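You operate a simulated robot arm through the tools that you are given. There is no shell and no other tool.

You are at the controls of a simulated robot arm. One attempt, no reset.

Task
Tap all three wedges down to their black lines with the mallet.
Fine: stop at the line, a blow too many splits the wood; keep the free hand clear; stand the mallet back where it was. Set down upright: wooden mallet.

It is judged by the outcome, as a careful person would: the job done as asked, and still so three seconds after it is handed in. It fails if anything else is knocked over, pushed out of place, dropped, spilled or broken.

Robot
A 6-joint arm with a two-finger parallel gripper, fixed in place. Base frame: the origin is on the floor under the middle of its stand, x ahead of it, y to its left, z up. Lengths are in m, angles in degrees, forces in N, time in s.
With the tool pointing down near the work surface it reaches from about 0.12 to 0.5 m from the base axis. Its first joint turns from -66.0 to 66.0 degrees. Payload 2.9 kg.
Tool frame: the origin (TCP) lies between the finger pads and is the grasp point; the fingertips stand 0.03 m ahead of it; z points along the fingers, y is the line along which they close. The gripper opens to 0.11 m. The fingers are 0.02 m wide and 0.01 m thick; the gripper's body (0.048 by 0.112 m) begins 0.055 m behind the TCP.
Orientation is told as [roll, pitch, yaw] about the base's x, y, z axes, in that order, counted from this pose: with the fingers straight down and closing along the base's y, the tool's x points along the base's -x, its y along +y and its z along -z.

Tools
- The arm moves only by the tool servo_tool. Its argument "targets" is a list of rows, each a list of 7 numbers: the shift along the tool's x, y, z in m, then the turn, a rotation vector about the tool's x, y, z in degrees, then the gripper command, from -1 (shut) to 1 (fully open), values between in proportion. In form: [[x, y, z, ax, ay, az, hand], ...]. A call has 1 to 20 rows; each row is the pose to reach, as a shift and turn from the pose commanded when the call began, along the tool's axes at that moment. A row lasts 0.2 s, in which the tool goes at most 0.05 m and 8.6 degrees; a call with a longer step from one row to the next is refused whole, and so is a gripper value outside its range. A pose out of reach is approached as far as the arm can. The call stops where the force on the tool passes 40 N (or 10 N more than at its start, if that is more) or the arm is blocked; 0.2 s more then pass. The fingers move at their own pace (about 0.108 m/s each) and stop on an object; they squeeze with about 24 N. The grip force told is the motor's: it shows also when the fingers shut on nothing. Time passes only in rows, and 0.2 s behind the last, so rows that repeat a pose let the fingers close. The reply holds the time, the measured pose of the TCP, the force on the tool along the base axes, the opening and the grip force, in the units named above and with some noise, with the torque about the TCP (base axes, N m) and any sound that the robot's microphone picked up, and new pictures: "pictures" is both (left out), scene, wrist or none.
- Cameras (640 x 400 px; columns grow to the right, rows downward): "scene" is fixed at [0.0804, 0.4327, 1.3987]; the picture's right is [-0.74, -0.68, 0.00], its down [-0.30, 0.33, -0.89] and it looks along [0.60, -0.66, -0.45] (base axes); focal length 214 px, centre (320, 200). "wrist" rides on the gripper at [0.072, 0.017, -0.103] in the tool frame; the picture's right is [-0.23, 0.97, 0.00], its down [-0.76, -0.18, -0.62] and it looks along [-0.61, -0.14, 0.78] (tool axes); focal length 222 px, centre (320, 200). There is no depth. A picture from a camera that has moved, and an enlarged one, comes with that camera's place and axes in the base frame and with its lens.
- enlarge(camera, box): a new picture of the part [left, top, right, bottom] of that camera's present view, enlarged. No time passes.
- hand_in(): hands the job in; it is judged then, once.

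Places have to be worked out from the pictures, the camera data and where the tool is seen. Open the gripper and draw the arm clear of the work before you hand the job in, unless the task says otherwise.

The tools are called after "Request:" as name(argument=value, ...) on one line, values as JSON. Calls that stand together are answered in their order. servo_tool: Moves the arm, as the interface text tells. Its arguments: {"type":"object","properties":{"targets":{"type":"array","items":{"type":"array","items":{"type":"number"}}},"pictures":{"type":"string","enum":["both","scene","wrist","none"]}},"required":["targets"]} The other tools are called the same way: enlarge (camera, box) takes an enlarged picture of a part of a camera's view; hand_in () hands the job in.

At the start:

```text
t: 0.0
tcp_pos: [0.2501, 0.1974, 1.3423]
orientation: [0.0, -0.1, -0.1]
force: [-1.1, -0.9, -0.1]
moment: [-0.02, 0.02, 0.01]
grip_width: 0.1099
grasp_force: 0.1
```

scene: 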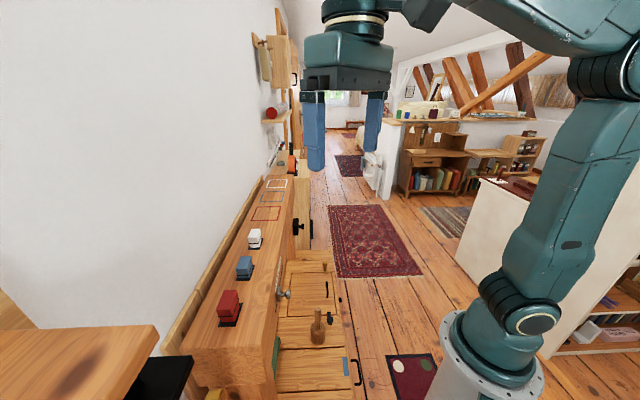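
wrist: 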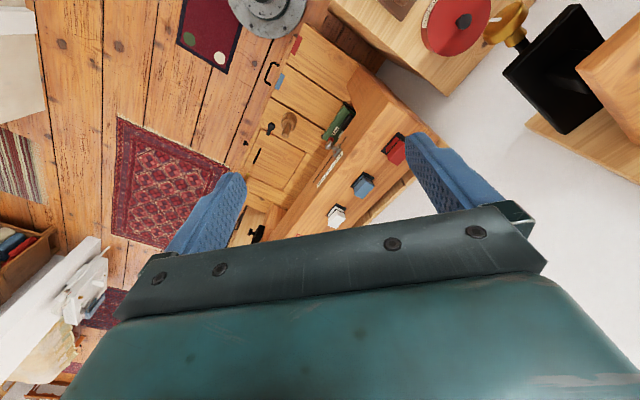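

I'll look closer at the bench: three coloured blocks (red, blue, white) on the bench top and what seems a mallet on a lower shelf. Enlarging both views first.

Request:
enlarge(camera="scene", box=[180, 200, 380, 400])

Request:
enlarge(camera="wrist", box=[220, 60, 440, 250])

```text
2.00 times, centred on (280, 300) of scene
camera zoom: at [0.0804, 0.4327, 1.3987], right [-0.74, -0.68, 0.0], down [-0.3, 0.33, -0.89], along [0.6, -0.66, -0.45], focal length 429 px, centre (400, 0)
```

zoom: 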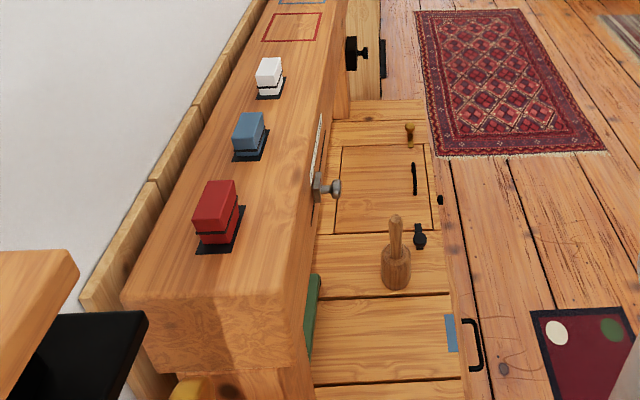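

```text
2.11 times, centred on (330, 155) of wrist
camera zoom: at [0.1782, 0.2132, 1.4464], right [0.23, 0.97, 0.0], down [0.76, -0.18, 0.62], along [0.61, -0.14, -0.78], focal length 468 px, centre (299, 295)
```

zoom: 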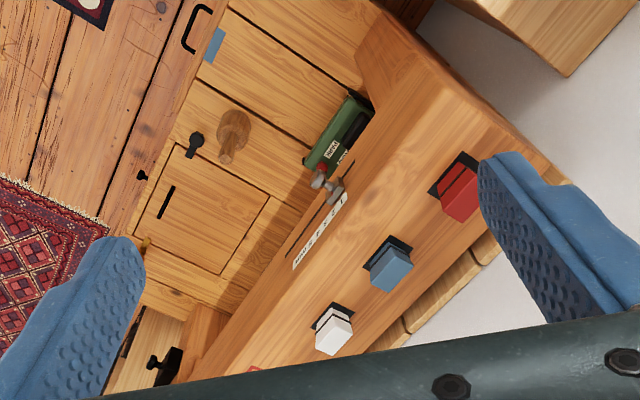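

The wedges triangulate to about (0.45,0.34), (0.55,0.24), (0.64,0.15) on a top at z≈0.93. The mallet comes out near (0.50,-0.01), standing much lower. I'll zoom in further for details.

Request:
enlarge(camera="scene", box=[200, 220, 280, 340])

Request:
enlarge(camera="scene", box=[270, 270, 370, 370])

Request:
enlarge(camera="wrist", box=[220, 60, 360, 180])

Request:
enlarge(camera="wrist", box=[310, 120, 420, 240])

Request:
enlarge(camera="scene", box=[230, 0, 400, 240])

```text
3.33 times, centred on (240, 280) of scene
camera zoom: at [0.0804, 0.4327, 1.3987], right [-0.74, -0.68, 0.0], down [-0.3, 0.33, -0.89], along [0.6, -0.66, -0.45], focal length 715 px, centre (587, -67)
```

zoom: 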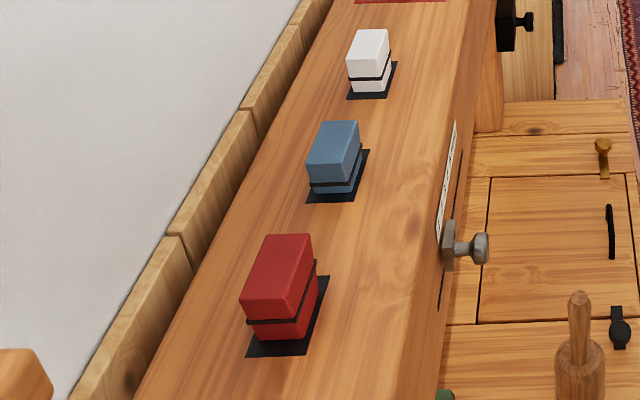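

```text
4.00 times, centred on (320, 320) of scene
camera zoom: at [0.0804, 0.4327, 1.3987], right [-0.74, -0.68, 0.0], down [-0.3, 0.33, -0.89], along [0.6, -0.66, -0.45], focal length 858 px, centre (320, -280)
```

zoom: 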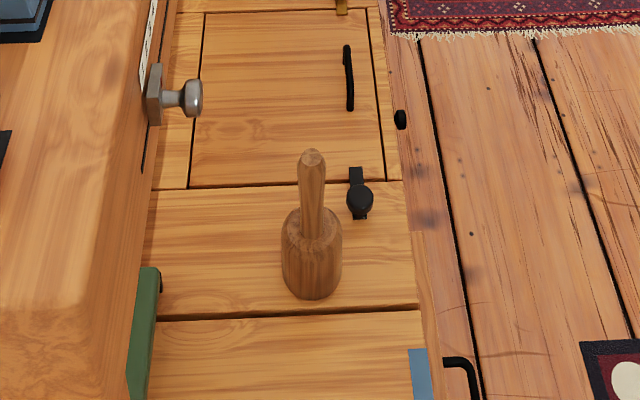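

```text
3.33 times, centred on (290, 120) of wrist
camera zoom: at [0.1782, 0.2132, 1.4464], right [0.23, 0.97, 0.0], down [0.76, -0.18, 0.62], along [0.61, -0.14, -0.78], focal length 740 px, centre (420, 467)
```

zoom: 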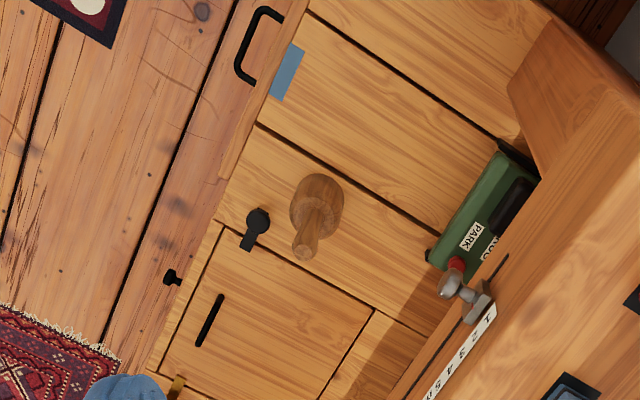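

```text
3.33 times, centred on (365, 180) of wrist
camera zoom: at [0.1782, 0.2132, 1.4464], right [0.23, 0.97, 0.0], down [0.76, -0.18, 0.62], along [0.61, -0.14, -0.78], focal length 740 px, centre (170, 267)
```

zoom: 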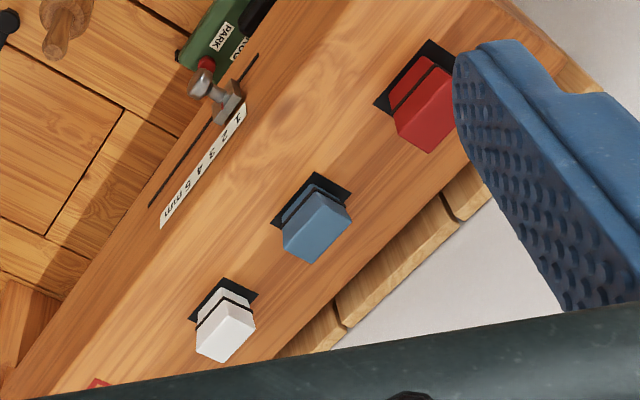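

```text
1.67 times, centred on (315, 120) of scene
camera zoom: at [0.0804, 0.4327, 1.3987], right [-0.74, -0.68, 0.0], down [-0.3, 0.33, -0.89], along [0.6, -0.66, -0.45], focal length 358 px, centre (328, 333)
```

zoom: 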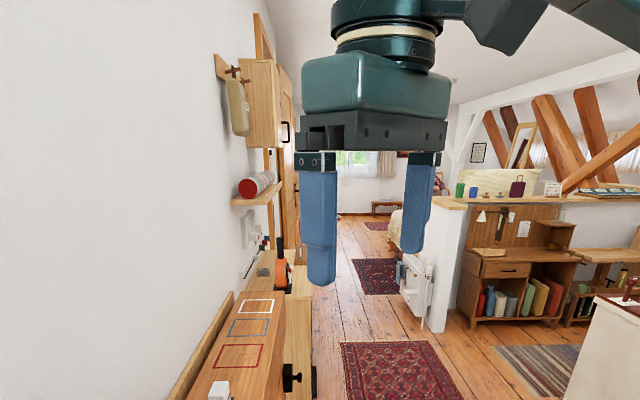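

The mallet stands head-down with its handle up on a lower surface, and each wedge has a black line above a black socket plate. I'll move the empty gripper to above the mallet's side to get a second baseline.

Request:
servo_tool(targets=[[-0.02, -0.04, 0.02, 0, 0, 0, 0.5], [-0.04, -0.08, 0.04, 0, 0, 0, 0.5], [-0.06, -0.12, 0.06, 0, 0, 0, 0.5], [-0.08, -0.16, 0.09, 0, 0, 0, 0.5], [-0.09, -0.2, 0.12, 0, 0, 0, 0.5], [-0.1, -0.235, 0.15, 0, 0, 0, 0.5], [-0.1, -0.25, 0.19, 0, 0, 0, 0.5], [-0.1, -0.25, 0.19, 0, 0, 0, 0.5]])

```text
refused: row 4 steps farther than a row can; nothing moved
```

One step was a bit too long; resending with shorter steps.

Request:
servo_tool(targets=[[-0.015, -0.035, 0.02, 0, 0, 0, 0.5], [-0.03, -0.07, 0.04, 0, 0, 0, 0.5], [-0.045, -0.105, 0.06, 0, 0, 0, 0.5], [-0.06, -0.14, 0.085, 0, 0, 0, 0.5], [-0.075, -0.175, 0.11, 0, 0, 0, 0.5], [-0.09, -0.21, 0.135, 0, 0, 0, 0.5], [-0.1, -0.24, 0.16, 0, 0, 0, 0.5], [-0.1, -0.25, 0.19, 0, 0, 0, 0.5], [-0.1, -0.25, 0.19, 0, 0, 0, 0.5]])

```text
t: 2.0
tcp_pos: [0.3499, -0.0519, 1.1535]
orientation: [0.0, -0.1, -0.1]
force: [0.8, 0.2, -0.7]
moment: [0.01, 0.01, 0.0]
grip_width: 0.0824
grasp_force: 0.1
camera wrist: at [0.2785, -0.0354, 1.2564], right [0.23, 0.97, 0.0], down [0.76, -0.18, 0.62], along [0.61, -0.14, -0.78], focal length 222 px, centre (320, 200)
```

scene: 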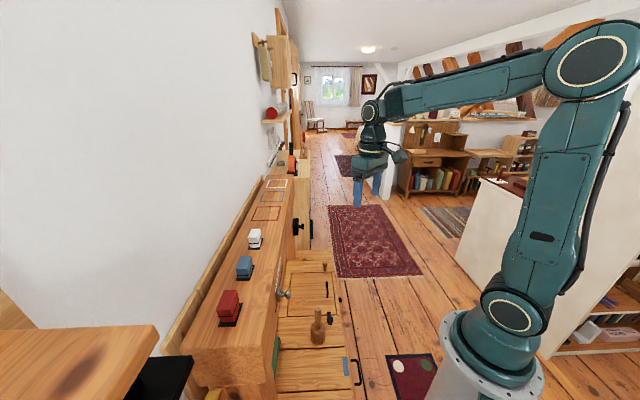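
wrist: 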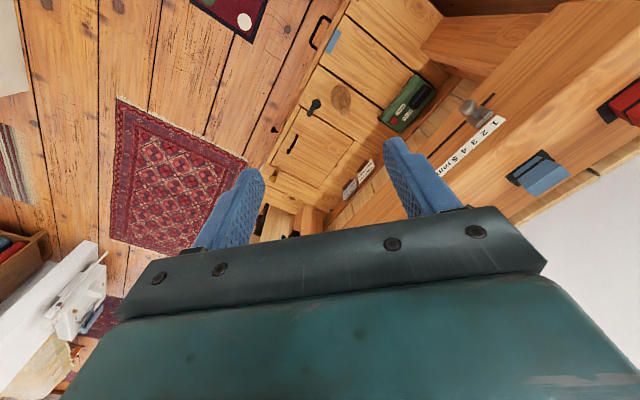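

Request:
enlarge(camera="wrist", box=[260, 40, 420, 200])

Request:
enlarge(camera="wrist", box=[300, 70, 380, 120])

Request:
enlarge(camera="scene", box=[250, 240, 400, 400])

```text
2.50 times, centred on (340, 120) of wrist
camera zoom: at [0.2785, -0.0354, 1.2564], right [0.23, 0.97, 0.0], down [0.76, -0.18, 0.62], along [0.61, -0.14, -0.78], focal length 555 px, centre (270, 400)
```

zoom: 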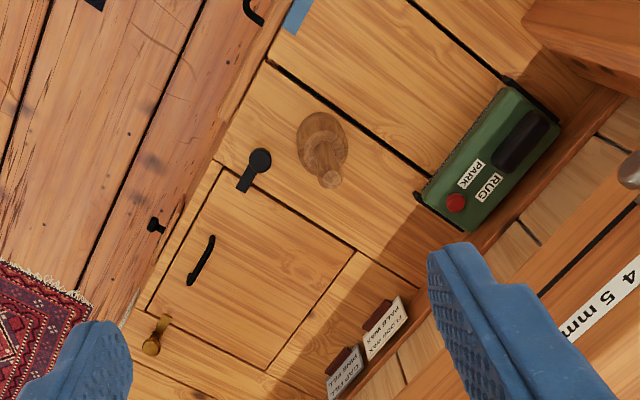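

```text
8.00 times, centred on (340, 95) of wrist
camera zoom: at [0.2785, -0.0354, 1.2564], right [0.23, 0.97, 0.0], down [0.76, -0.18, 0.62], along [0.61, -0.14, -0.78], focal length 1777 px, centre (160, 1040)
```

zoom: 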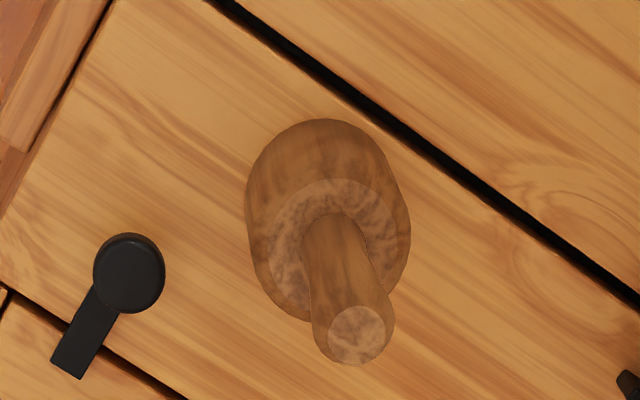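

```text
2.50 times, centred on (325, 320) of scene
camera zoom: at [0.0804, 0.4327, 1.3987], right [-0.74, -0.68, 0.0], down [-0.3, 0.33, -0.89], along [0.6, -0.66, -0.45], focal length 536 px, centre (308, -100)
```

zoom: 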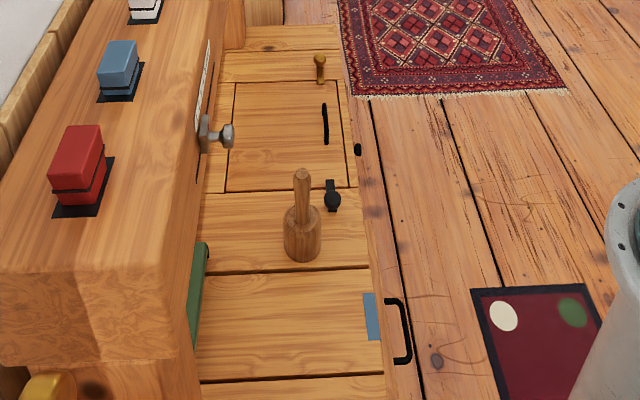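

The mallet's handle tip triangulates to (0.500,-0.010,0.560) and its base to z≈0.356, with the head reaching up to about 0.45. Before grasping, I'll take high zooms of the wedges to measure how far each line stands above its plate.

Request:
enlarge(camera="scene", box=[210, 280, 250, 330])

Request:
enlarge(camera="scene", box=[228, 248, 264, 288])

Request:
enlarge(camera="scene", box=[240, 222, 270, 256])

Request:
enlarge(camera="scene", box=[300, 300, 350, 350])

```text
8.00 times, centred on (230, 305) of scene
camera zoom: at [0.0804, 0.4327, 1.3987], right [-0.74, -0.68, 0.0], down [-0.3, 0.33, -0.89], along [0.6, -0.66, -0.45], focal length 1716 px, centre (1040, -640)
```

zoom: 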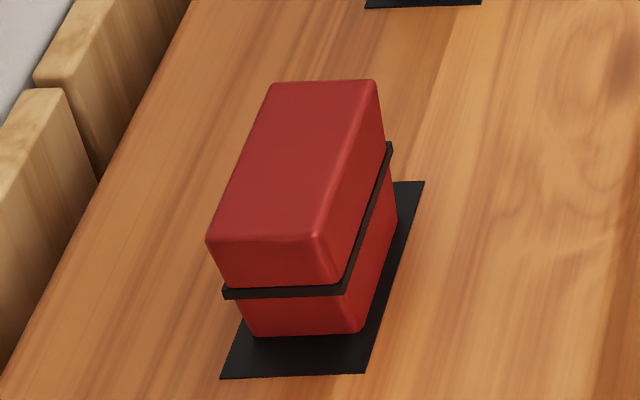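

```text
10.00 times, centred on (246, 268) of scene
camera zoom: at [0.0804, 0.4327, 1.3987], right [-0.74, -0.68, 0.0], down [-0.3, 0.33, -0.89], along [0.6, -0.66, -0.45], focal length 2145 px, centre (1060, -480)
```

zoom: 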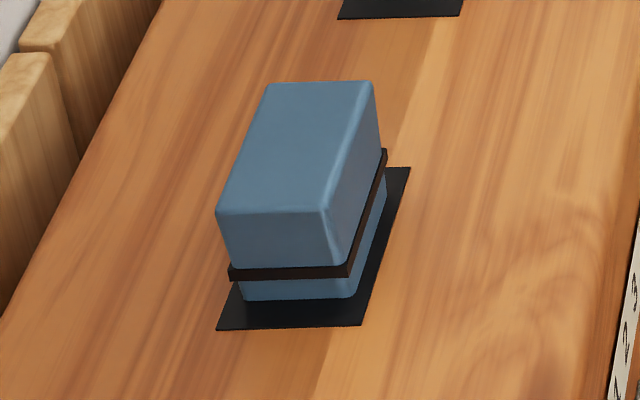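

```text
11.76 times, centred on (255, 239) of scene
camera zoom: at [0.0804, 0.4327, 1.3987], right [-0.74, -0.68, 0.0], down [-0.3, 0.33, -0.89], along [0.6, -0.66, -0.45], focal length 2523 px, centre (1085, -259)
```

zoom: 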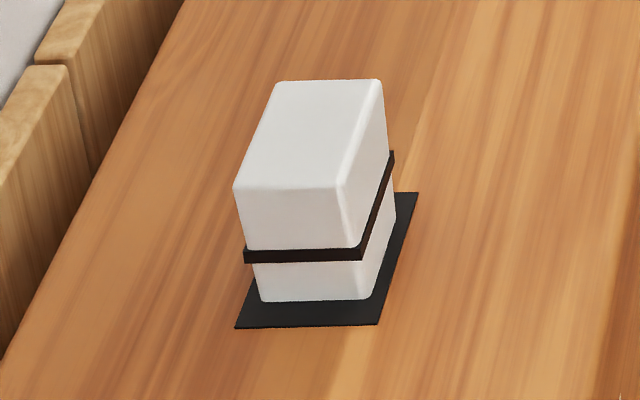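

```text
8.00 times, centred on (325, 325) of scene
camera zoom: at [0.0804, 0.4327, 1.3987], right [-0.74, -0.68, 0.0], down [-0.3, 0.33, -0.89], along [0.6, -0.66, -0.45], focal length 1716 px, centre (280, -800)
```

zoom: 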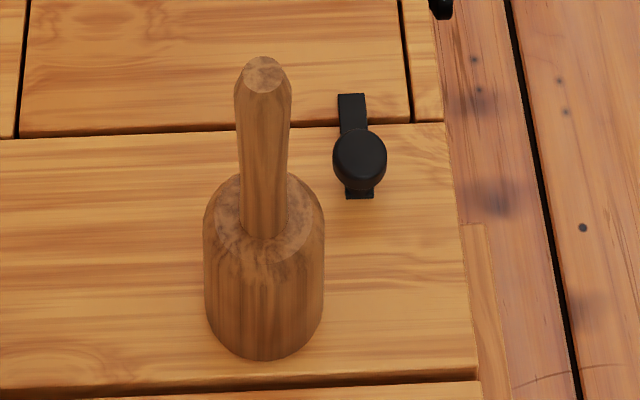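

Enlarged views show roughly 17 mm (red), 8 mm (blue) and 14 mm (white) between collar line and plate. Now I move the open gripper above the mallet handle (target about (0.500,-0.010,0.70)).

Request:
servo_tool(targets=[[-0.0125, 0.0035, 0.0378, 0, 0, 0, 0.3], [-0.025, 0.007, 0.0756, 0, 0, 0, 0.3], [-0.0375, 0.0104, 0.1134, 0, 0, 0, 0.3], [-0.05, 0.0139, 0.1512, 0, 0, 0, 0.3], [-0.0625, 0.0173, 0.189, 0, 0, 0, 0.3], [-0.075, 0.0208, 0.2268, 0, 0, 0, 0.3], [-0.0875, 0.0243, 0.2646, 0, 0, 0, 0.3], [-0.1, 0.0277, 0.3024, 0, 0, 0, 0.3], [-0.1125, 0.0312, 0.3401, 0, 0, 0, 0.3], [-0.125, 0.0347, 0.3779, 0, 0, 0, 0.3], [-0.1375, 0.0381, 0.4157, 0, 0, 0, 0.3], [-0.15, 0.0416, 0.4535, 0, 0, 0, 0.3], [-0.15, 0.0416, 0.4535, 0, 0, 0, 0.3]])

```text
t: 4.8
tcp_pos: [0.5033, -0.0088, 0.7013]
orientation: [0.0, -0.1, -0.1]
force: [0.3, -0.3, 0.1]
moment: [-0.01, 0.02, -0.03]
grip_width: 0.0716
grasp_force: 0.1
camera wrist: at [0.4318, 0.0067, 0.8055], right [0.23, 0.97, 0.0], down [0.76, -0.18, 0.62], along [0.61, -0.14, -0.78], focal length 222 px, centre (320, 200)
```

scene: 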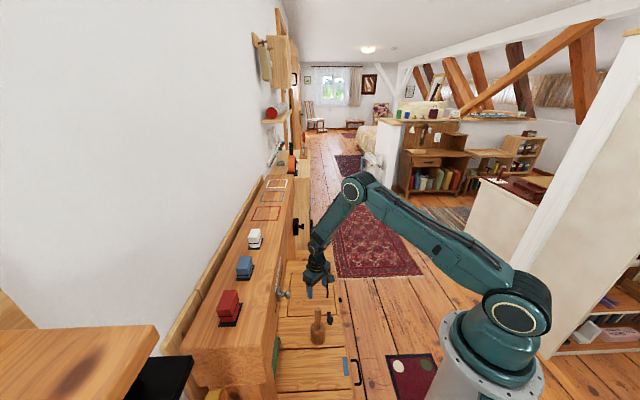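
wrist: 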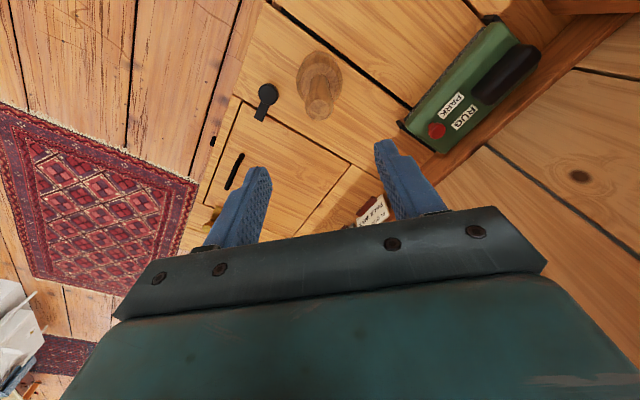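

The gripper is above the mallet. I'll enlarge the wrist view to refine the handle-tip position.

Request:
enlarge(camera="wrist", box=[270, 30, 370, 130])

Request:
enlarge(camera="scene", box=[280, 240, 360, 360])

```text
4.00 times, centred on (320, 80) of wrist
camera zoom: at [0.4318, 0.0067, 0.8055], right [0.23, 0.97, 0.0], down [0.76, -0.18, 0.62], along [0.61, -0.14, -0.78], focal length 888 px, centre (320, 680)
```

zoom: 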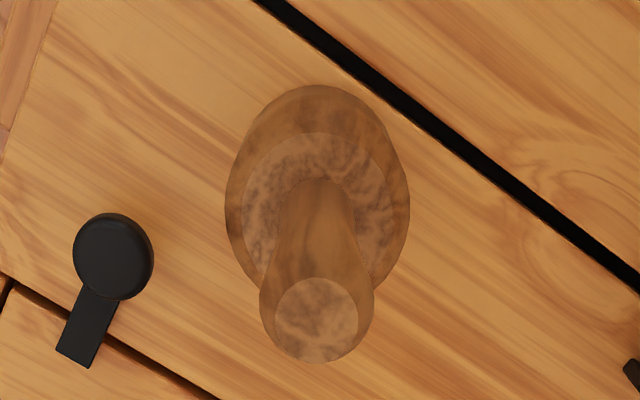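

```text
3.33 times, centred on (320, 300) of scene
camera zoom: at [0.0804, 0.4327, 1.3987], right [-0.74, -0.68, 0.0], down [-0.3, 0.33, -0.89], along [0.6, -0.66, -0.45], focal length 715 px, centre (320, -133)
```

zoom: 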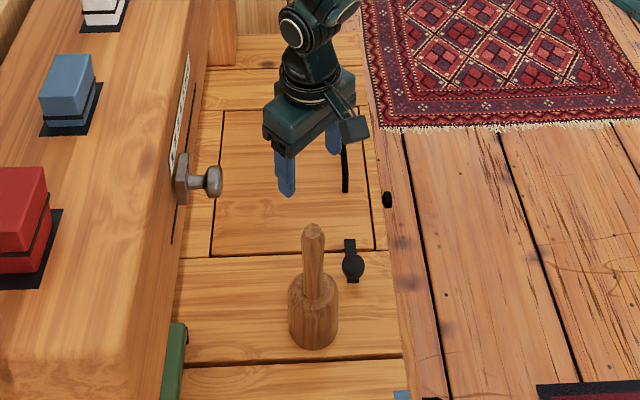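

Tip is confirmed at about (0.502,-0.011,0.56), handle about 30 mm thick. Descending straight down so the pads straddle the handle with the TCP near z=0.514.

Request:
servo_tool(targets=[[0, -0.002, 0.035, 0, 0, 0, 0.3], [0, -0.002, 0.07, 0, 0, 0, 0.3], [0, -0.002, 0.1, 0, 0, 0, 0.3], [0, -0.002, 0.125, 0, 0, 0, 0.3], [0, -0.002, 0.145, 0, 0, 0, 0.3], [0, -0.002, 0.165, 0, 0, 0, 0.3], [0, -0.002, 0.165, 0, 0, 0, 0.3]])

```text
t: 6.4
tcp_pos: [0.4991, -0.0126, 0.532]
orientation: [0.0, -0.2, -0.1]
force: [-0.5, -1.0, -0.4]
moment: [0.0, 0.0, -0.01]
grip_width: 0.0715
grasp_force: 0.0
camera wrist: at [0.4289, 0.0041, 0.6363], right [0.23, 0.97, 0.0], down [0.76, -0.18, 0.62], along [0.61, -0.14, -0.78], focal length 222 px, centre (320, 200)
```

scene: 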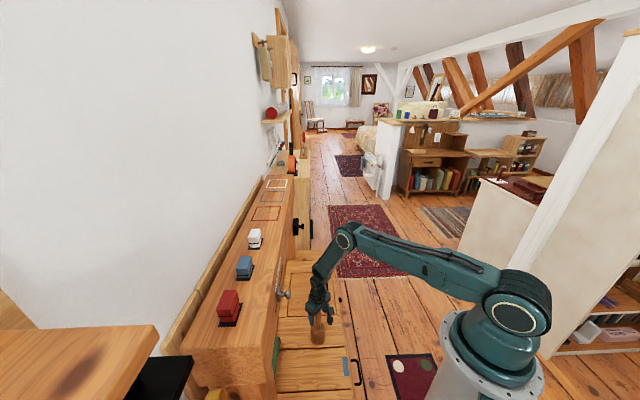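
wrist: 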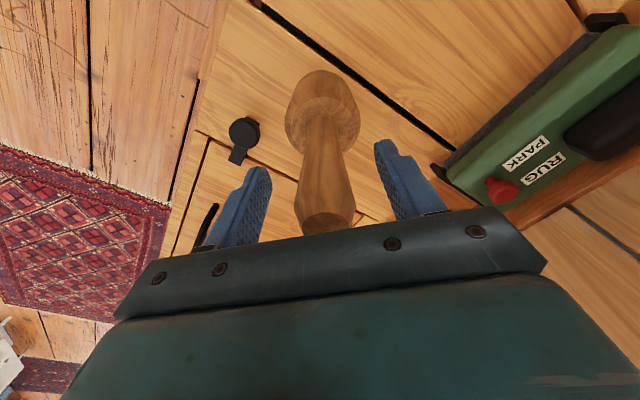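

The handle sits centred between the pads with about 27 mm to the palm. I'll go down another 17 mm, check, and close on it.

Request:
servo_tool(targets=[[-0.001, 0, 0.009, 0, 0, 0, 0.3], [-0.001, 0, 0.017, 0, 0, 0, 0.3], [-0.001, 0, 0.017, 0, 0, 0, -0.3], [-0.001, 0, 0.017, 0, 0, 0, -1], [-0.001, 0, 0.017, 0, 0, 0, -1], [-0.001, 0, 0.017, 0, 0, 0, -1], [-0.001, 0, 0.017, 0, 0, 0, -1]])

```text
t: 8.0
tcp_pos: [0.5013, -0.0136, 0.5163]
orientation: [0.0, -0.1, 0.0]
force: [-0.7, 0.3, -0.9]
moment: [0.0, -0.01, 0.0]
grip_width: 0.0313
grasp_force: 24.0
camera wrist: at [0.43, 0.0034, 0.6192], right [0.23, 0.97, 0.0], down [0.76, -0.18, 0.62], along [0.61, -0.14, -0.78], focal length 222 px, centre (320, 200)
```

scene: 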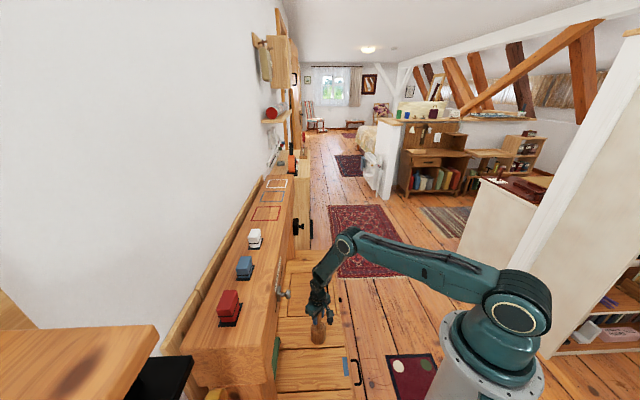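
wrist: 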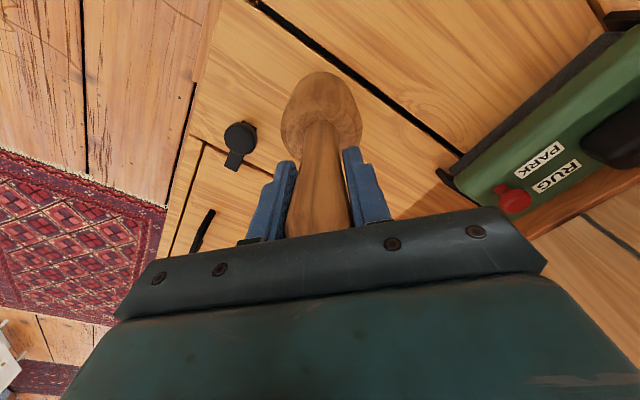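

Grip is firm (31 mm, 24 N). Lifting slowly straight up, then on to a height where the mallet bottom clears the wedges.

Request:
servo_tool(targets=[[0, 0, -0.01, 0, 0, 0, -1], [0, 0, -0.03, 0, 0, 0, -1], [0, 0, -0.06, 0, 0, 0, -1], [0, 0, -0.1, 0, 0, 0, -1], [0, 0, -0.145, 0, 0, 0, -1], [0, 0, -0.19, 0, 0, 0, -1], [0, 0, -0.235, 0, 0, 0, -1], [0, 0, -0.28, 0, 0, 0, -1], [0, 0, -0.325, 0, 0, 0, -1], [0, 0, -0.37, 0, 0, 0, -1], [0, 0, -0.415, 0, 0, 0, -1], [0, 0, -0.46, 0, 0, 0, -1], [0, 0, -0.505, 0, 0, 0, -1], [0, 0, -0.55, 0, 0, 0, -1], [0, 0, -0.595, 0, 0, 0, -1], [0, 0, -0.64, 0, 0, 0, -1], [0, 0, -0.68, 0, 0, 0, -1], [0, 0, -0.703, 0, 0, 0, -1], [0, 0, -0.703, 0, 0, 0, -1]])

```text
t: 12.0
tcp_pos: [0.5021, -0.0144, 1.2204]
orientation: [0.0, -0.1, 0.1]
force: [-0.9, -0.1, -4.5]
moment: [-0.03, 0.0, 0.02]
grip_width: 0.0311
grasp_force: 23.9
camera wrist: at [0.43, 0.0023, 1.3241], right [0.23, 0.97, 0.0], down [0.76, -0.18, 0.62], along [0.61, -0.14, -0.78], focal length 222 px, centre (320, 200)
```

scene: 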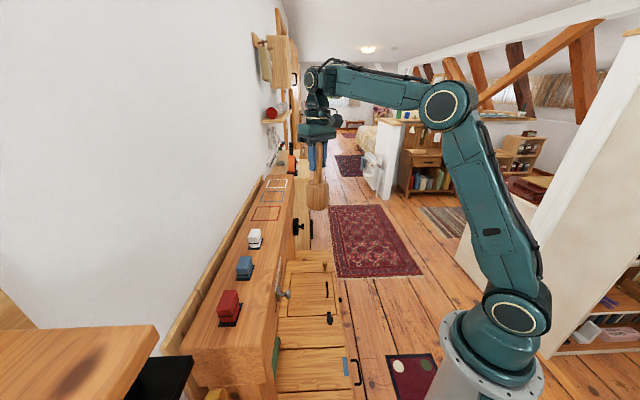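
wrist: 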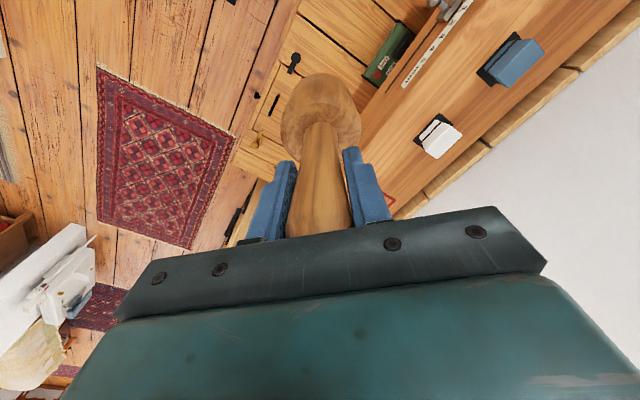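

Mallet lifted, weighing about 4.5 N. I'll zoom to measure its bottom relative to the TCP and refine the wedge positions from this new wrist viewpoint.

Request:
enlarge(camera="scene", box=[280, 110, 360, 220])

Request:
enlarge(camera="wrist", box=[400, 20, 560, 170])

```text
3.64 times, centred on (320, 165) of scene
camera zoom: at [0.0805, 0.4327, 1.3987], right [-0.74, -0.68, 0.0], down [-0.3, 0.33, -0.89], along [0.6, -0.66, -0.45], focal length 780 px, centre (320, 327)
```

zoom: 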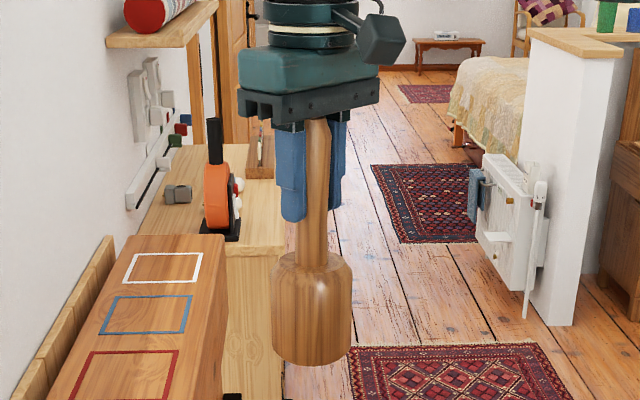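

```text
2.67 times, centred on (480, 95) of wrist
camera zoom: at [0.43, 0.0023, 1.3241], right [0.23, 0.97, 0.0], down [0.76, -0.18, 0.62], along [0.61, -0.14, -0.78], focal length 592 px, centre (-107, 480)
```

zoom: 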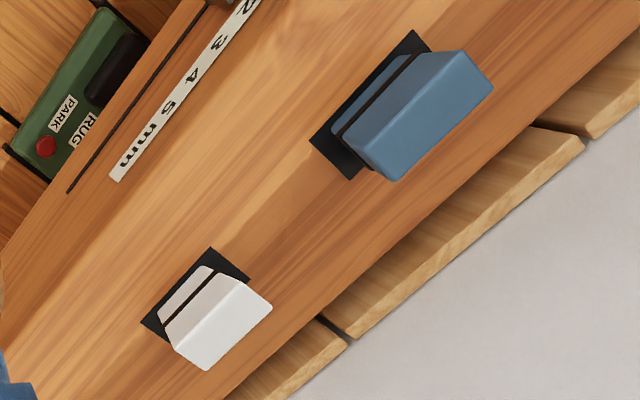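

Refined: wedges at red (0.441,0.337), blue (0.530,0.248), white (0.618,0.159), with plate z≈0.951 and tops at about 0.999 / 0.983 / 0.993. The mallet bottom is about 0.159 below the TCP. I'll check the shelf at the lower left near the red wedge before travelling.

Request:
enlarge(camera="scene", box=[0, 200, 320, 400])

Request:
enlarge(camera="scene", box=[280, 40, 360, 140])

```text
2.00 times, centred on (160, 300) of scene
camera zoom: at [0.0805, 0.4327, 1.3987], right [-0.74, -0.68, 0.0], down [-0.3, 0.33, -0.89], along [0.6, -0.66, -0.45], focal length 429 px, centre (640, 0)
```

zoom: 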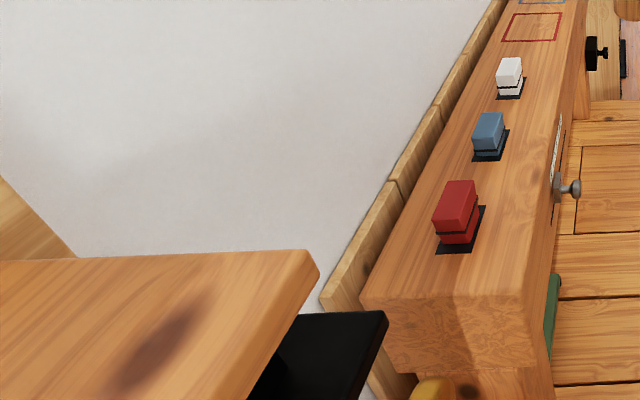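

```text
4.00 times, centred on (320, 90) of scene
camera zoom: at [0.0805, 0.4327, 1.3987], right [-0.74, -0.68, 0.0], down [-0.3, 0.33, -0.89], along [0.6, -0.66, -0.45], focal length 858 px, centre (320, 640)
```

zoom: 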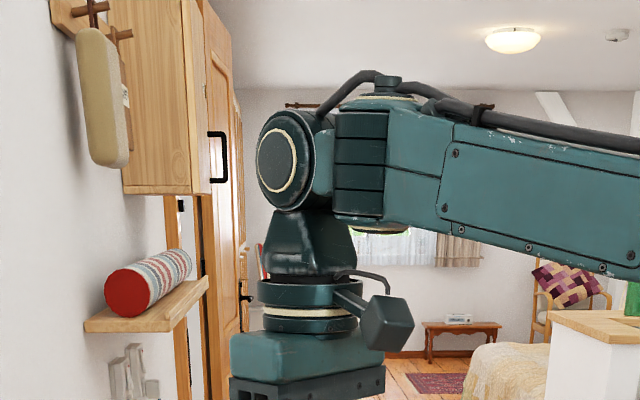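

The path at mallet-bottom z≈1.06 is clear of all the wedges, and the shelf corner lies well short of the red wedge. Moving over to the red wedge at travel height.

Request:
servo_tool(targets=[[0.006, 0.035, 0, 0, 0, 0, -1], [0.012, 0.07, 0, 0, 0, 0, -1], [0.018, 0.105, 0, 0, 0, 0, -1], [0.024, 0.14, 0, 0, 0, 0, -1], [0.03, 0.175, 0, 0, 0, 0, -1], [0.036, 0.21, 0, 0, 0, 0, -1], [0.042, 0.245, 0, 0, 0, 0, -1], [0.048, 0.28, 0, 0, 0, 0, -1], [0.054, 0.315, 0, 0, 0, 0, -1], [0.0605, 0.3503, 0, 0, 0, 0, -1], [0.0605, 0.3503, 0, 0, 0, 0, -1]])

```text
t: 14.4
tcp_pos: [0.4386, 0.3388, 1.2236]
orientation: [0.0, 0.0, -0.1]
force: [-0.3, 0.6, -4.3]
moment: [-0.03, -0.01, 0.01]
grip_width: 0.0311
grasp_force: 23.8
camera wrist: at [0.3674, 0.3554, 1.3262], right [0.23, 0.97, 0.0], down [0.76, -0.18, 0.62], along [0.61, -0.14, -0.78], focal length 222 px, centre (320, 200)
```

scene: 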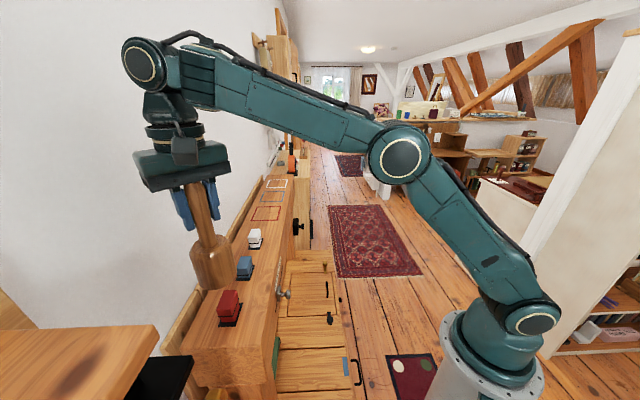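
wrist: 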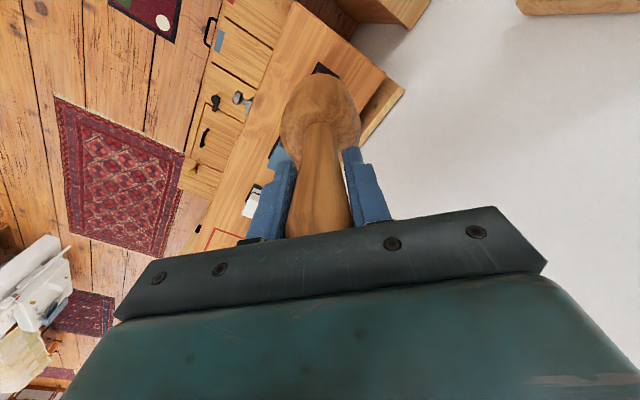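

The mallet hangs over the red wedge. I'll zoom in to check alignment before lowering.

Request:
enlarge(camera="scene", box=[160, 220, 280, 340])

Request:
enlarge(camera="wrist", box=[260, 40, 400, 160])

```text
3.33 times, centred on (220, 280) of scene
camera zoom: at [0.0805, 0.4328, 1.3987], right [-0.74, -0.68, 0.0], down [-0.3, 0.33, -0.89], along [0.6, -0.66, -0.45], focal length 715 px, centre (653, -67)
```

zoom: 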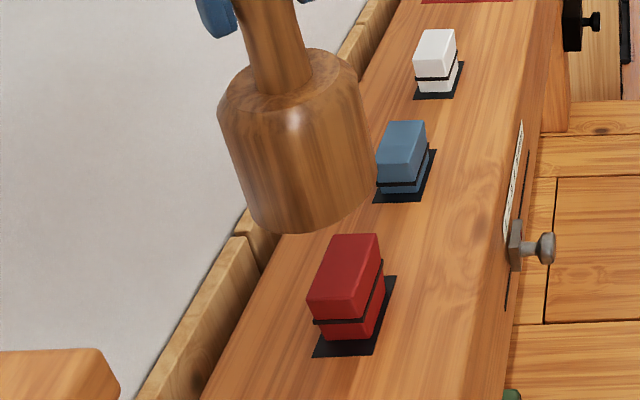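

```text
3.33 times, centred on (330, 100) of wrist
camera zoom: at [0.3674, 0.3554, 1.3262], right [0.23, 0.97, 0.0], down [0.76, -0.18, 0.62], along [0.61, -0.14, -0.78], focal length 740 px, centre (287, 533)
```

zoom: 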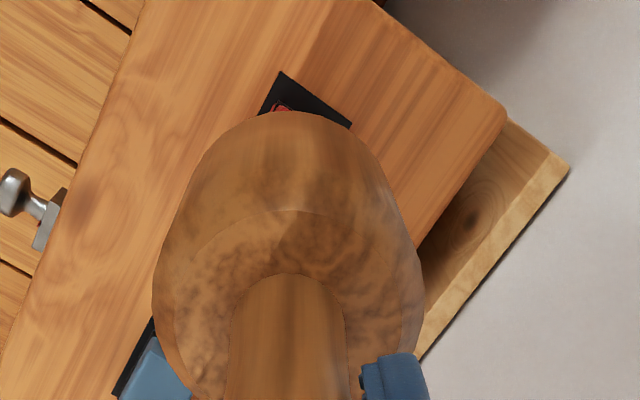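

Both views suggest the mallet face is about 4 mm off toward +x/+y, so I'll correct that and lower to roughly 14 mm above the red wedge.

Request:
servo_tool(targets=[[0.004, -0.003, 0.015, 0, 0, 0, -1], [0.004, -0.003, 0.032, 0, 0, 0, -1], [0.004, -0.003, 0.048, 0, 0, 0, -1], [0.004, -0.003, 0.048, 0, 0, 0, -1]])

Request:
enlarge(camera="scene", box=[160, 240, 280, 340])

```text
t: 15.4
tcp_pos: [0.4369, 0.3343, 1.1737]
orientation: [0.0, -0.3, 0.0]
force: [0.2, 0.2, -5.1]
moment: [-0.01, -0.01, 0.02]
grip_width: 0.0311
grasp_force: 24.5
camera wrist: at [0.3649, 0.351, 1.2773], right [0.23, 0.97, 0.0], down [0.76, -0.18, 0.62], along [0.61, -0.14, -0.78], focal length 222 px, centre (320, 200)
```

scene: 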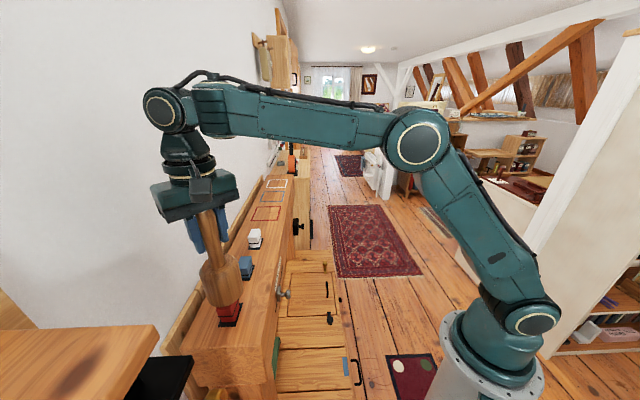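
wrist: 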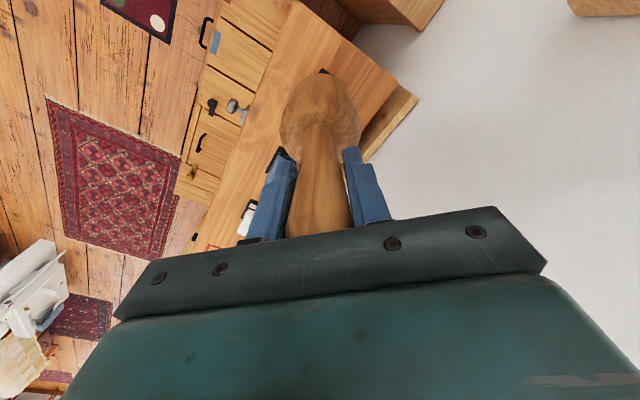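

```text
4.00 times, centred on (220, 290) of scene
camera zoom: at [0.0805, 0.4327, 1.3987], right [-0.74, -0.68, 0.0], down [-0.3, 0.33, -0.89], along [0.6, -0.66, -0.45], focal length 858 px, centre (720, -160)
```

zoom: 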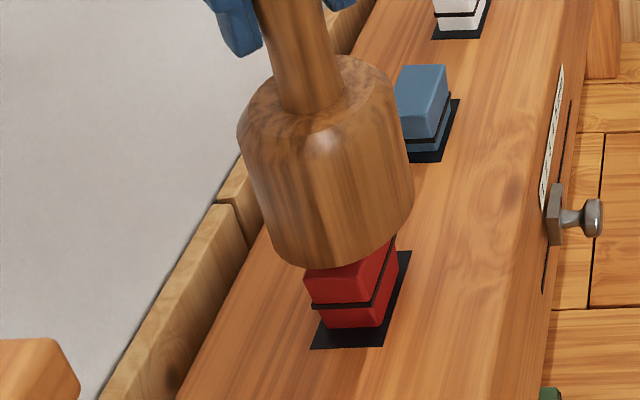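

The mallet is about 14 mm above the wedge and a touch wallward, so I'll shift 2–3 mm. First test tap will be gentle: about 18 mm down and straight back up.

Request:
servo_tool(targets=[[0.002, -0.002, 0.0, 0, 0, 0, -1], [0.002, -0.002, 0.018, 0, 0, 0, -1], [0.002, -0.002, 0.0, 0, 0, 0, -1], [0.002, -0.002, 0.0, 0, 0, 0, -1]], pictures="scene")

Request:
enlarge(camera="scene", box=[200, 280, 250, 330])

```text
t: 16.4
tcp_pos: [0.4314, 0.333, 1.1725]
orientation: [-0.1, -0.1, -0.1]
force: [0.6, 0.4, -5.3]
moment: [0.02, -0.02, 0.0]
grip_width: 0.0313
grasp_force: 24.4
```

scene: 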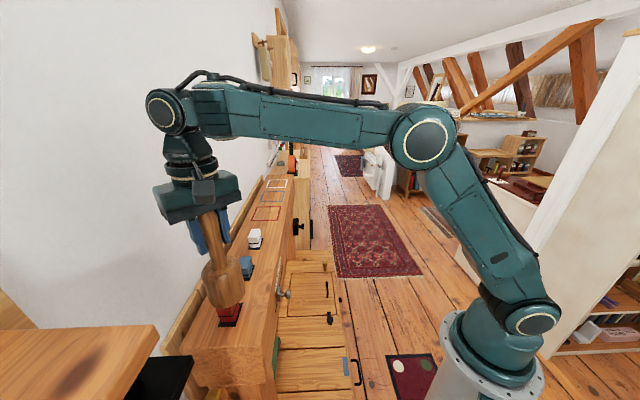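

```text
8.00 times, centred on (225, 305) of scene
camera zoom: at [0.0805, 0.4327, 1.3987], right [-0.74, -0.68, 0.0], down [-0.3, 0.33, -0.89], along [0.6, -0.66, -0.45], focal length 1716 px, centre (1080, -640)
```

zoom: 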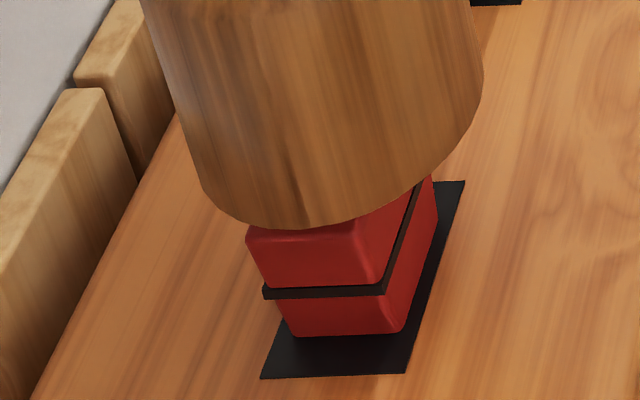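

No sound and no change: the mallet face was still about 23 mm above the wedge top in the zoom. I'll repeat the light tap, going a few mm past the estimated contact.

Request:
servo_tool(targets=[[0, 0, 0.01, 0, 0, 0, -1], [0, 0, 0.026, 0, 0, 0, -1], [0, 0, 0.0, 0, 0, 0, -1], [0, 0, 0.0, 0, 0, 0, -1]], pictures="scene")

Request:
enlarge(camera="scene", box=[200, 280, 250, 330])

```text
t: 17.4
tcp_pos: [0.433, 0.3315, 1.1727]
orientation: [0.0, -0.1, 0.1]
force: [-0.2, -0.1, -4.8]
moment: [-0.01, 0.0, -0.02]
grip_width: 0.0314
grasp_force: 23.9
```

scene: 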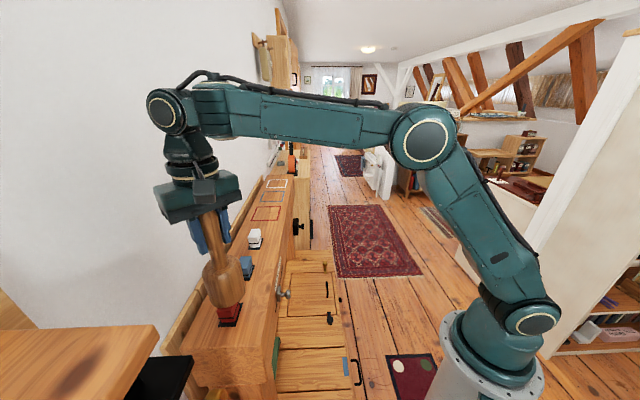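

```text
8.00 times, centred on (225, 305) of scene
camera zoom: at [0.0805, 0.4327, 1.3987], right [-0.74, -0.68, 0.0], down [-0.3, 0.33, -0.89], along [0.6, -0.66, -0.45], focal length 1716 px, centre (1080, -640)
```

zoom: 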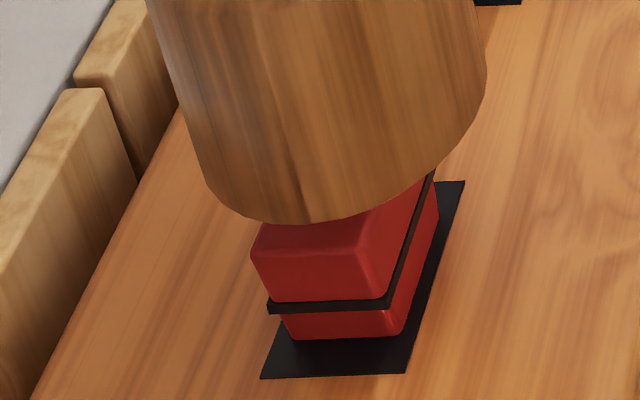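

The red wedge went down about 6 mm (its line is now about 11 mm above the plate). I'll repeat exactly the same stroke depth to learn whether motion follows stroke depth or blow.

Request:
servo_tool(targets=[[0, 0, 0.01, 0, 0, 0, -1], [0, 0, 0.026, 0, 0, 0, -1], [0, 0, 0.0, 0, 0, 0, -1], [0, 0, 0.0, 0, 0, 0, -1]], pictures="scene")

Request:
enlarge(camera="scene", box=[200, 280, 250, 330])

```text
t: 18.4
tcp_pos: [0.4329, 0.3321, 1.1729]
orientation: [0.0, 0.0, -0.1]
force: [0.0, 0.0, -4.5]
moment: [0.01, -0.02, 0.03]
grip_width: 0.031
grasp_force: 24.4
```

scene: 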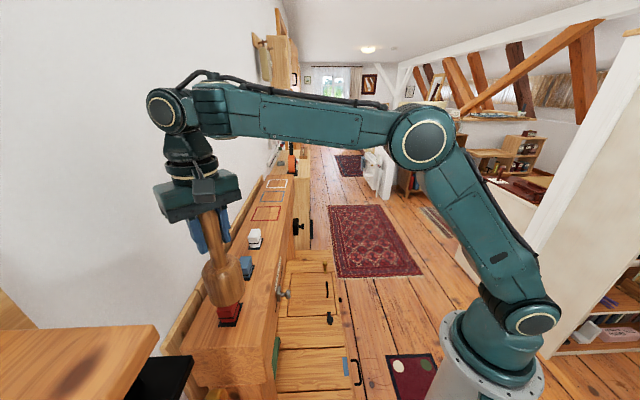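

```text
8.00 times, centred on (225, 305) of scene
camera zoom: at [0.0805, 0.4327, 1.3987], right [-0.74, -0.68, 0.0], down [-0.3, 0.33, -0.89], along [0.6, -0.66, -0.45], focal length 1716 px, centre (1080, -640)
```

zoom: 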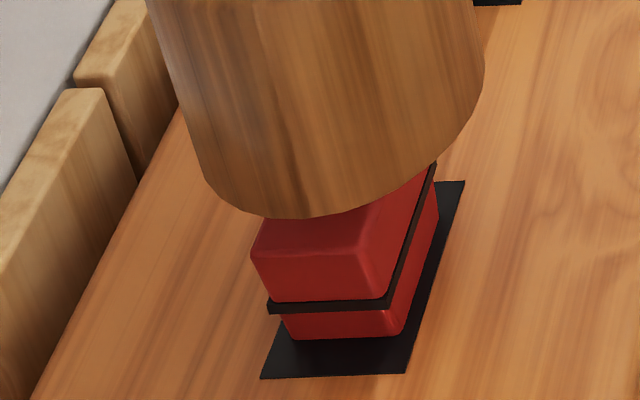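

Same depth gave no further motion (just a slight mallet slip upward of about 1–2 mm). So I'll stroke 4 mm deeper next.

Request:
servo_tool(targets=[[0, 0, 0.012, 0, 0, 0, -1], [0, 0, 0.03, 0, 0, 0, -1], [0, 0, 0.0, 0, 0, 0, -1], [0, 0, 0.0, 0, 0, 0, -1]], pictures="scene")

Request:
enlarge(camera="scene", box=[200, 280, 250, 330])

```text
t: 19.4
tcp_pos: [0.4334, 0.3336, 1.1713]
orientation: [0.0, -0.1, 0.0]
force: [-0.3, 0.5, -4.2]
moment: [-0.02, -0.02, 0.04]
grip_width: 0.0313
grasp_force: 23.9
```

scene: 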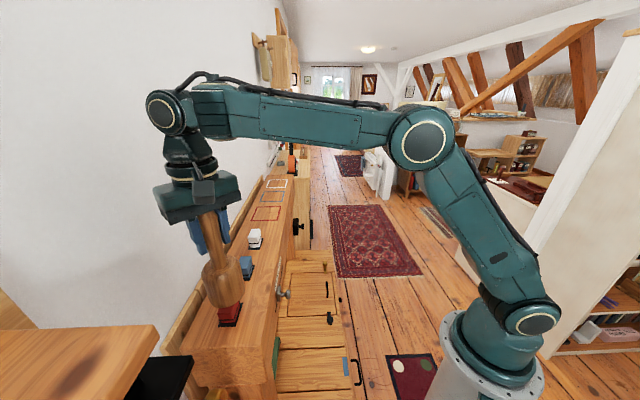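

```text
8.00 times, centred on (225, 305) of scene
camera zoom: at [0.0805, 0.4327, 1.3987], right [-0.74, -0.68, 0.0], down [-0.3, 0.33, -0.89], along [0.6, -0.66, -0.45], focal length 1716 px, centre (1080, -640)
```

zoom: 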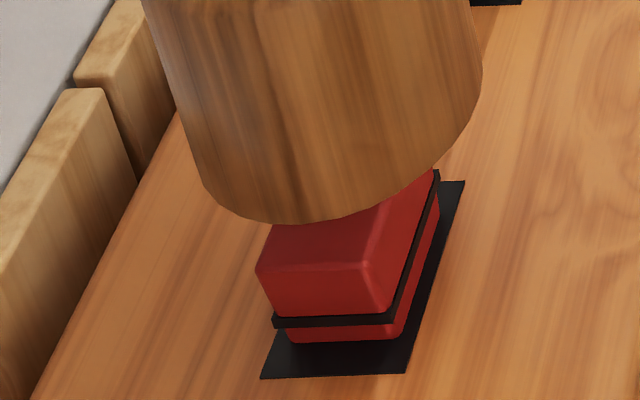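

The red wedge dropped again by about the same amount (~6 mm); its line now stands about 6 mm above the plate. I'll zoom closer to measure before another blow.

Request:
enlarge(camera="scene", box=[214, 300, 246, 330])

Request:
enlarge(camera="scene", box=[228, 248, 264, 288])

Request:
enlarge(camera="scene", box=[240, 222, 270, 256])

```text
13.33 times, centred on (230, 315) of scene
camera zoom: at [0.0805, 0.4327, 1.3987], right [-0.74, -0.68, 0.0], down [-0.3, 0.33, -0.89], along [0.6, -0.66, -0.45], focal length 2860 px, centre (1520, -1333)
```

zoom: 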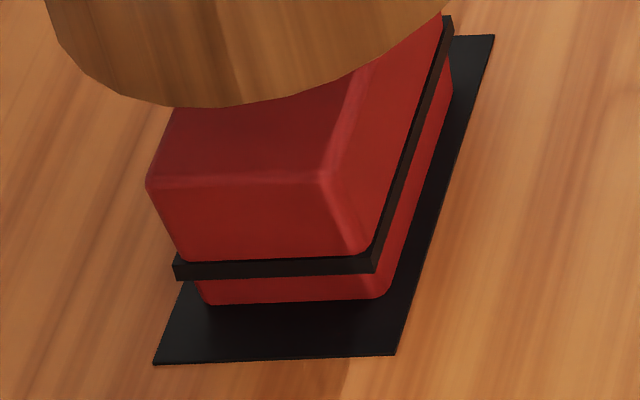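

```text
10.00 times, centred on (246, 268) of scene
camera zoom: at [0.0805, 0.4327, 1.3987], right [-0.74, -0.68, 0.0], down [-0.3, 0.33, -0.89], along [0.6, -0.66, -0.45], focal length 2145 px, centre (1060, -480)
```

zoom: 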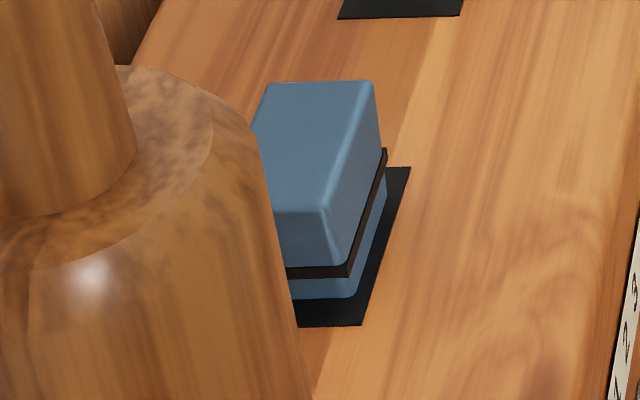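

```text
11.76 times, centred on (255, 239) of scene
camera zoom: at [0.0805, 0.4327, 1.3987], right [-0.74, -0.68, 0.0], down [-0.3, 0.33, -0.89], along [0.6, -0.66, -0.45], focal length 2523 px, centre (1085, -259)
```

zoom: 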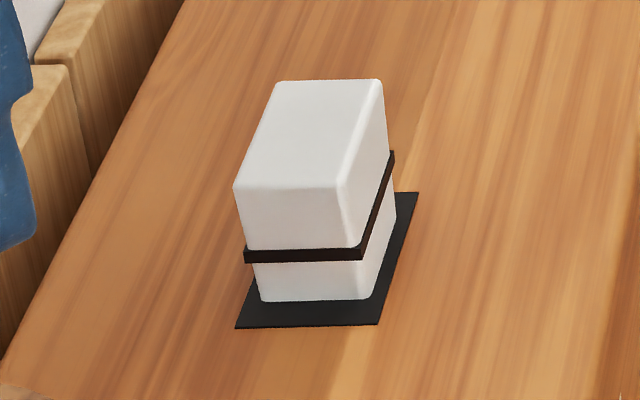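

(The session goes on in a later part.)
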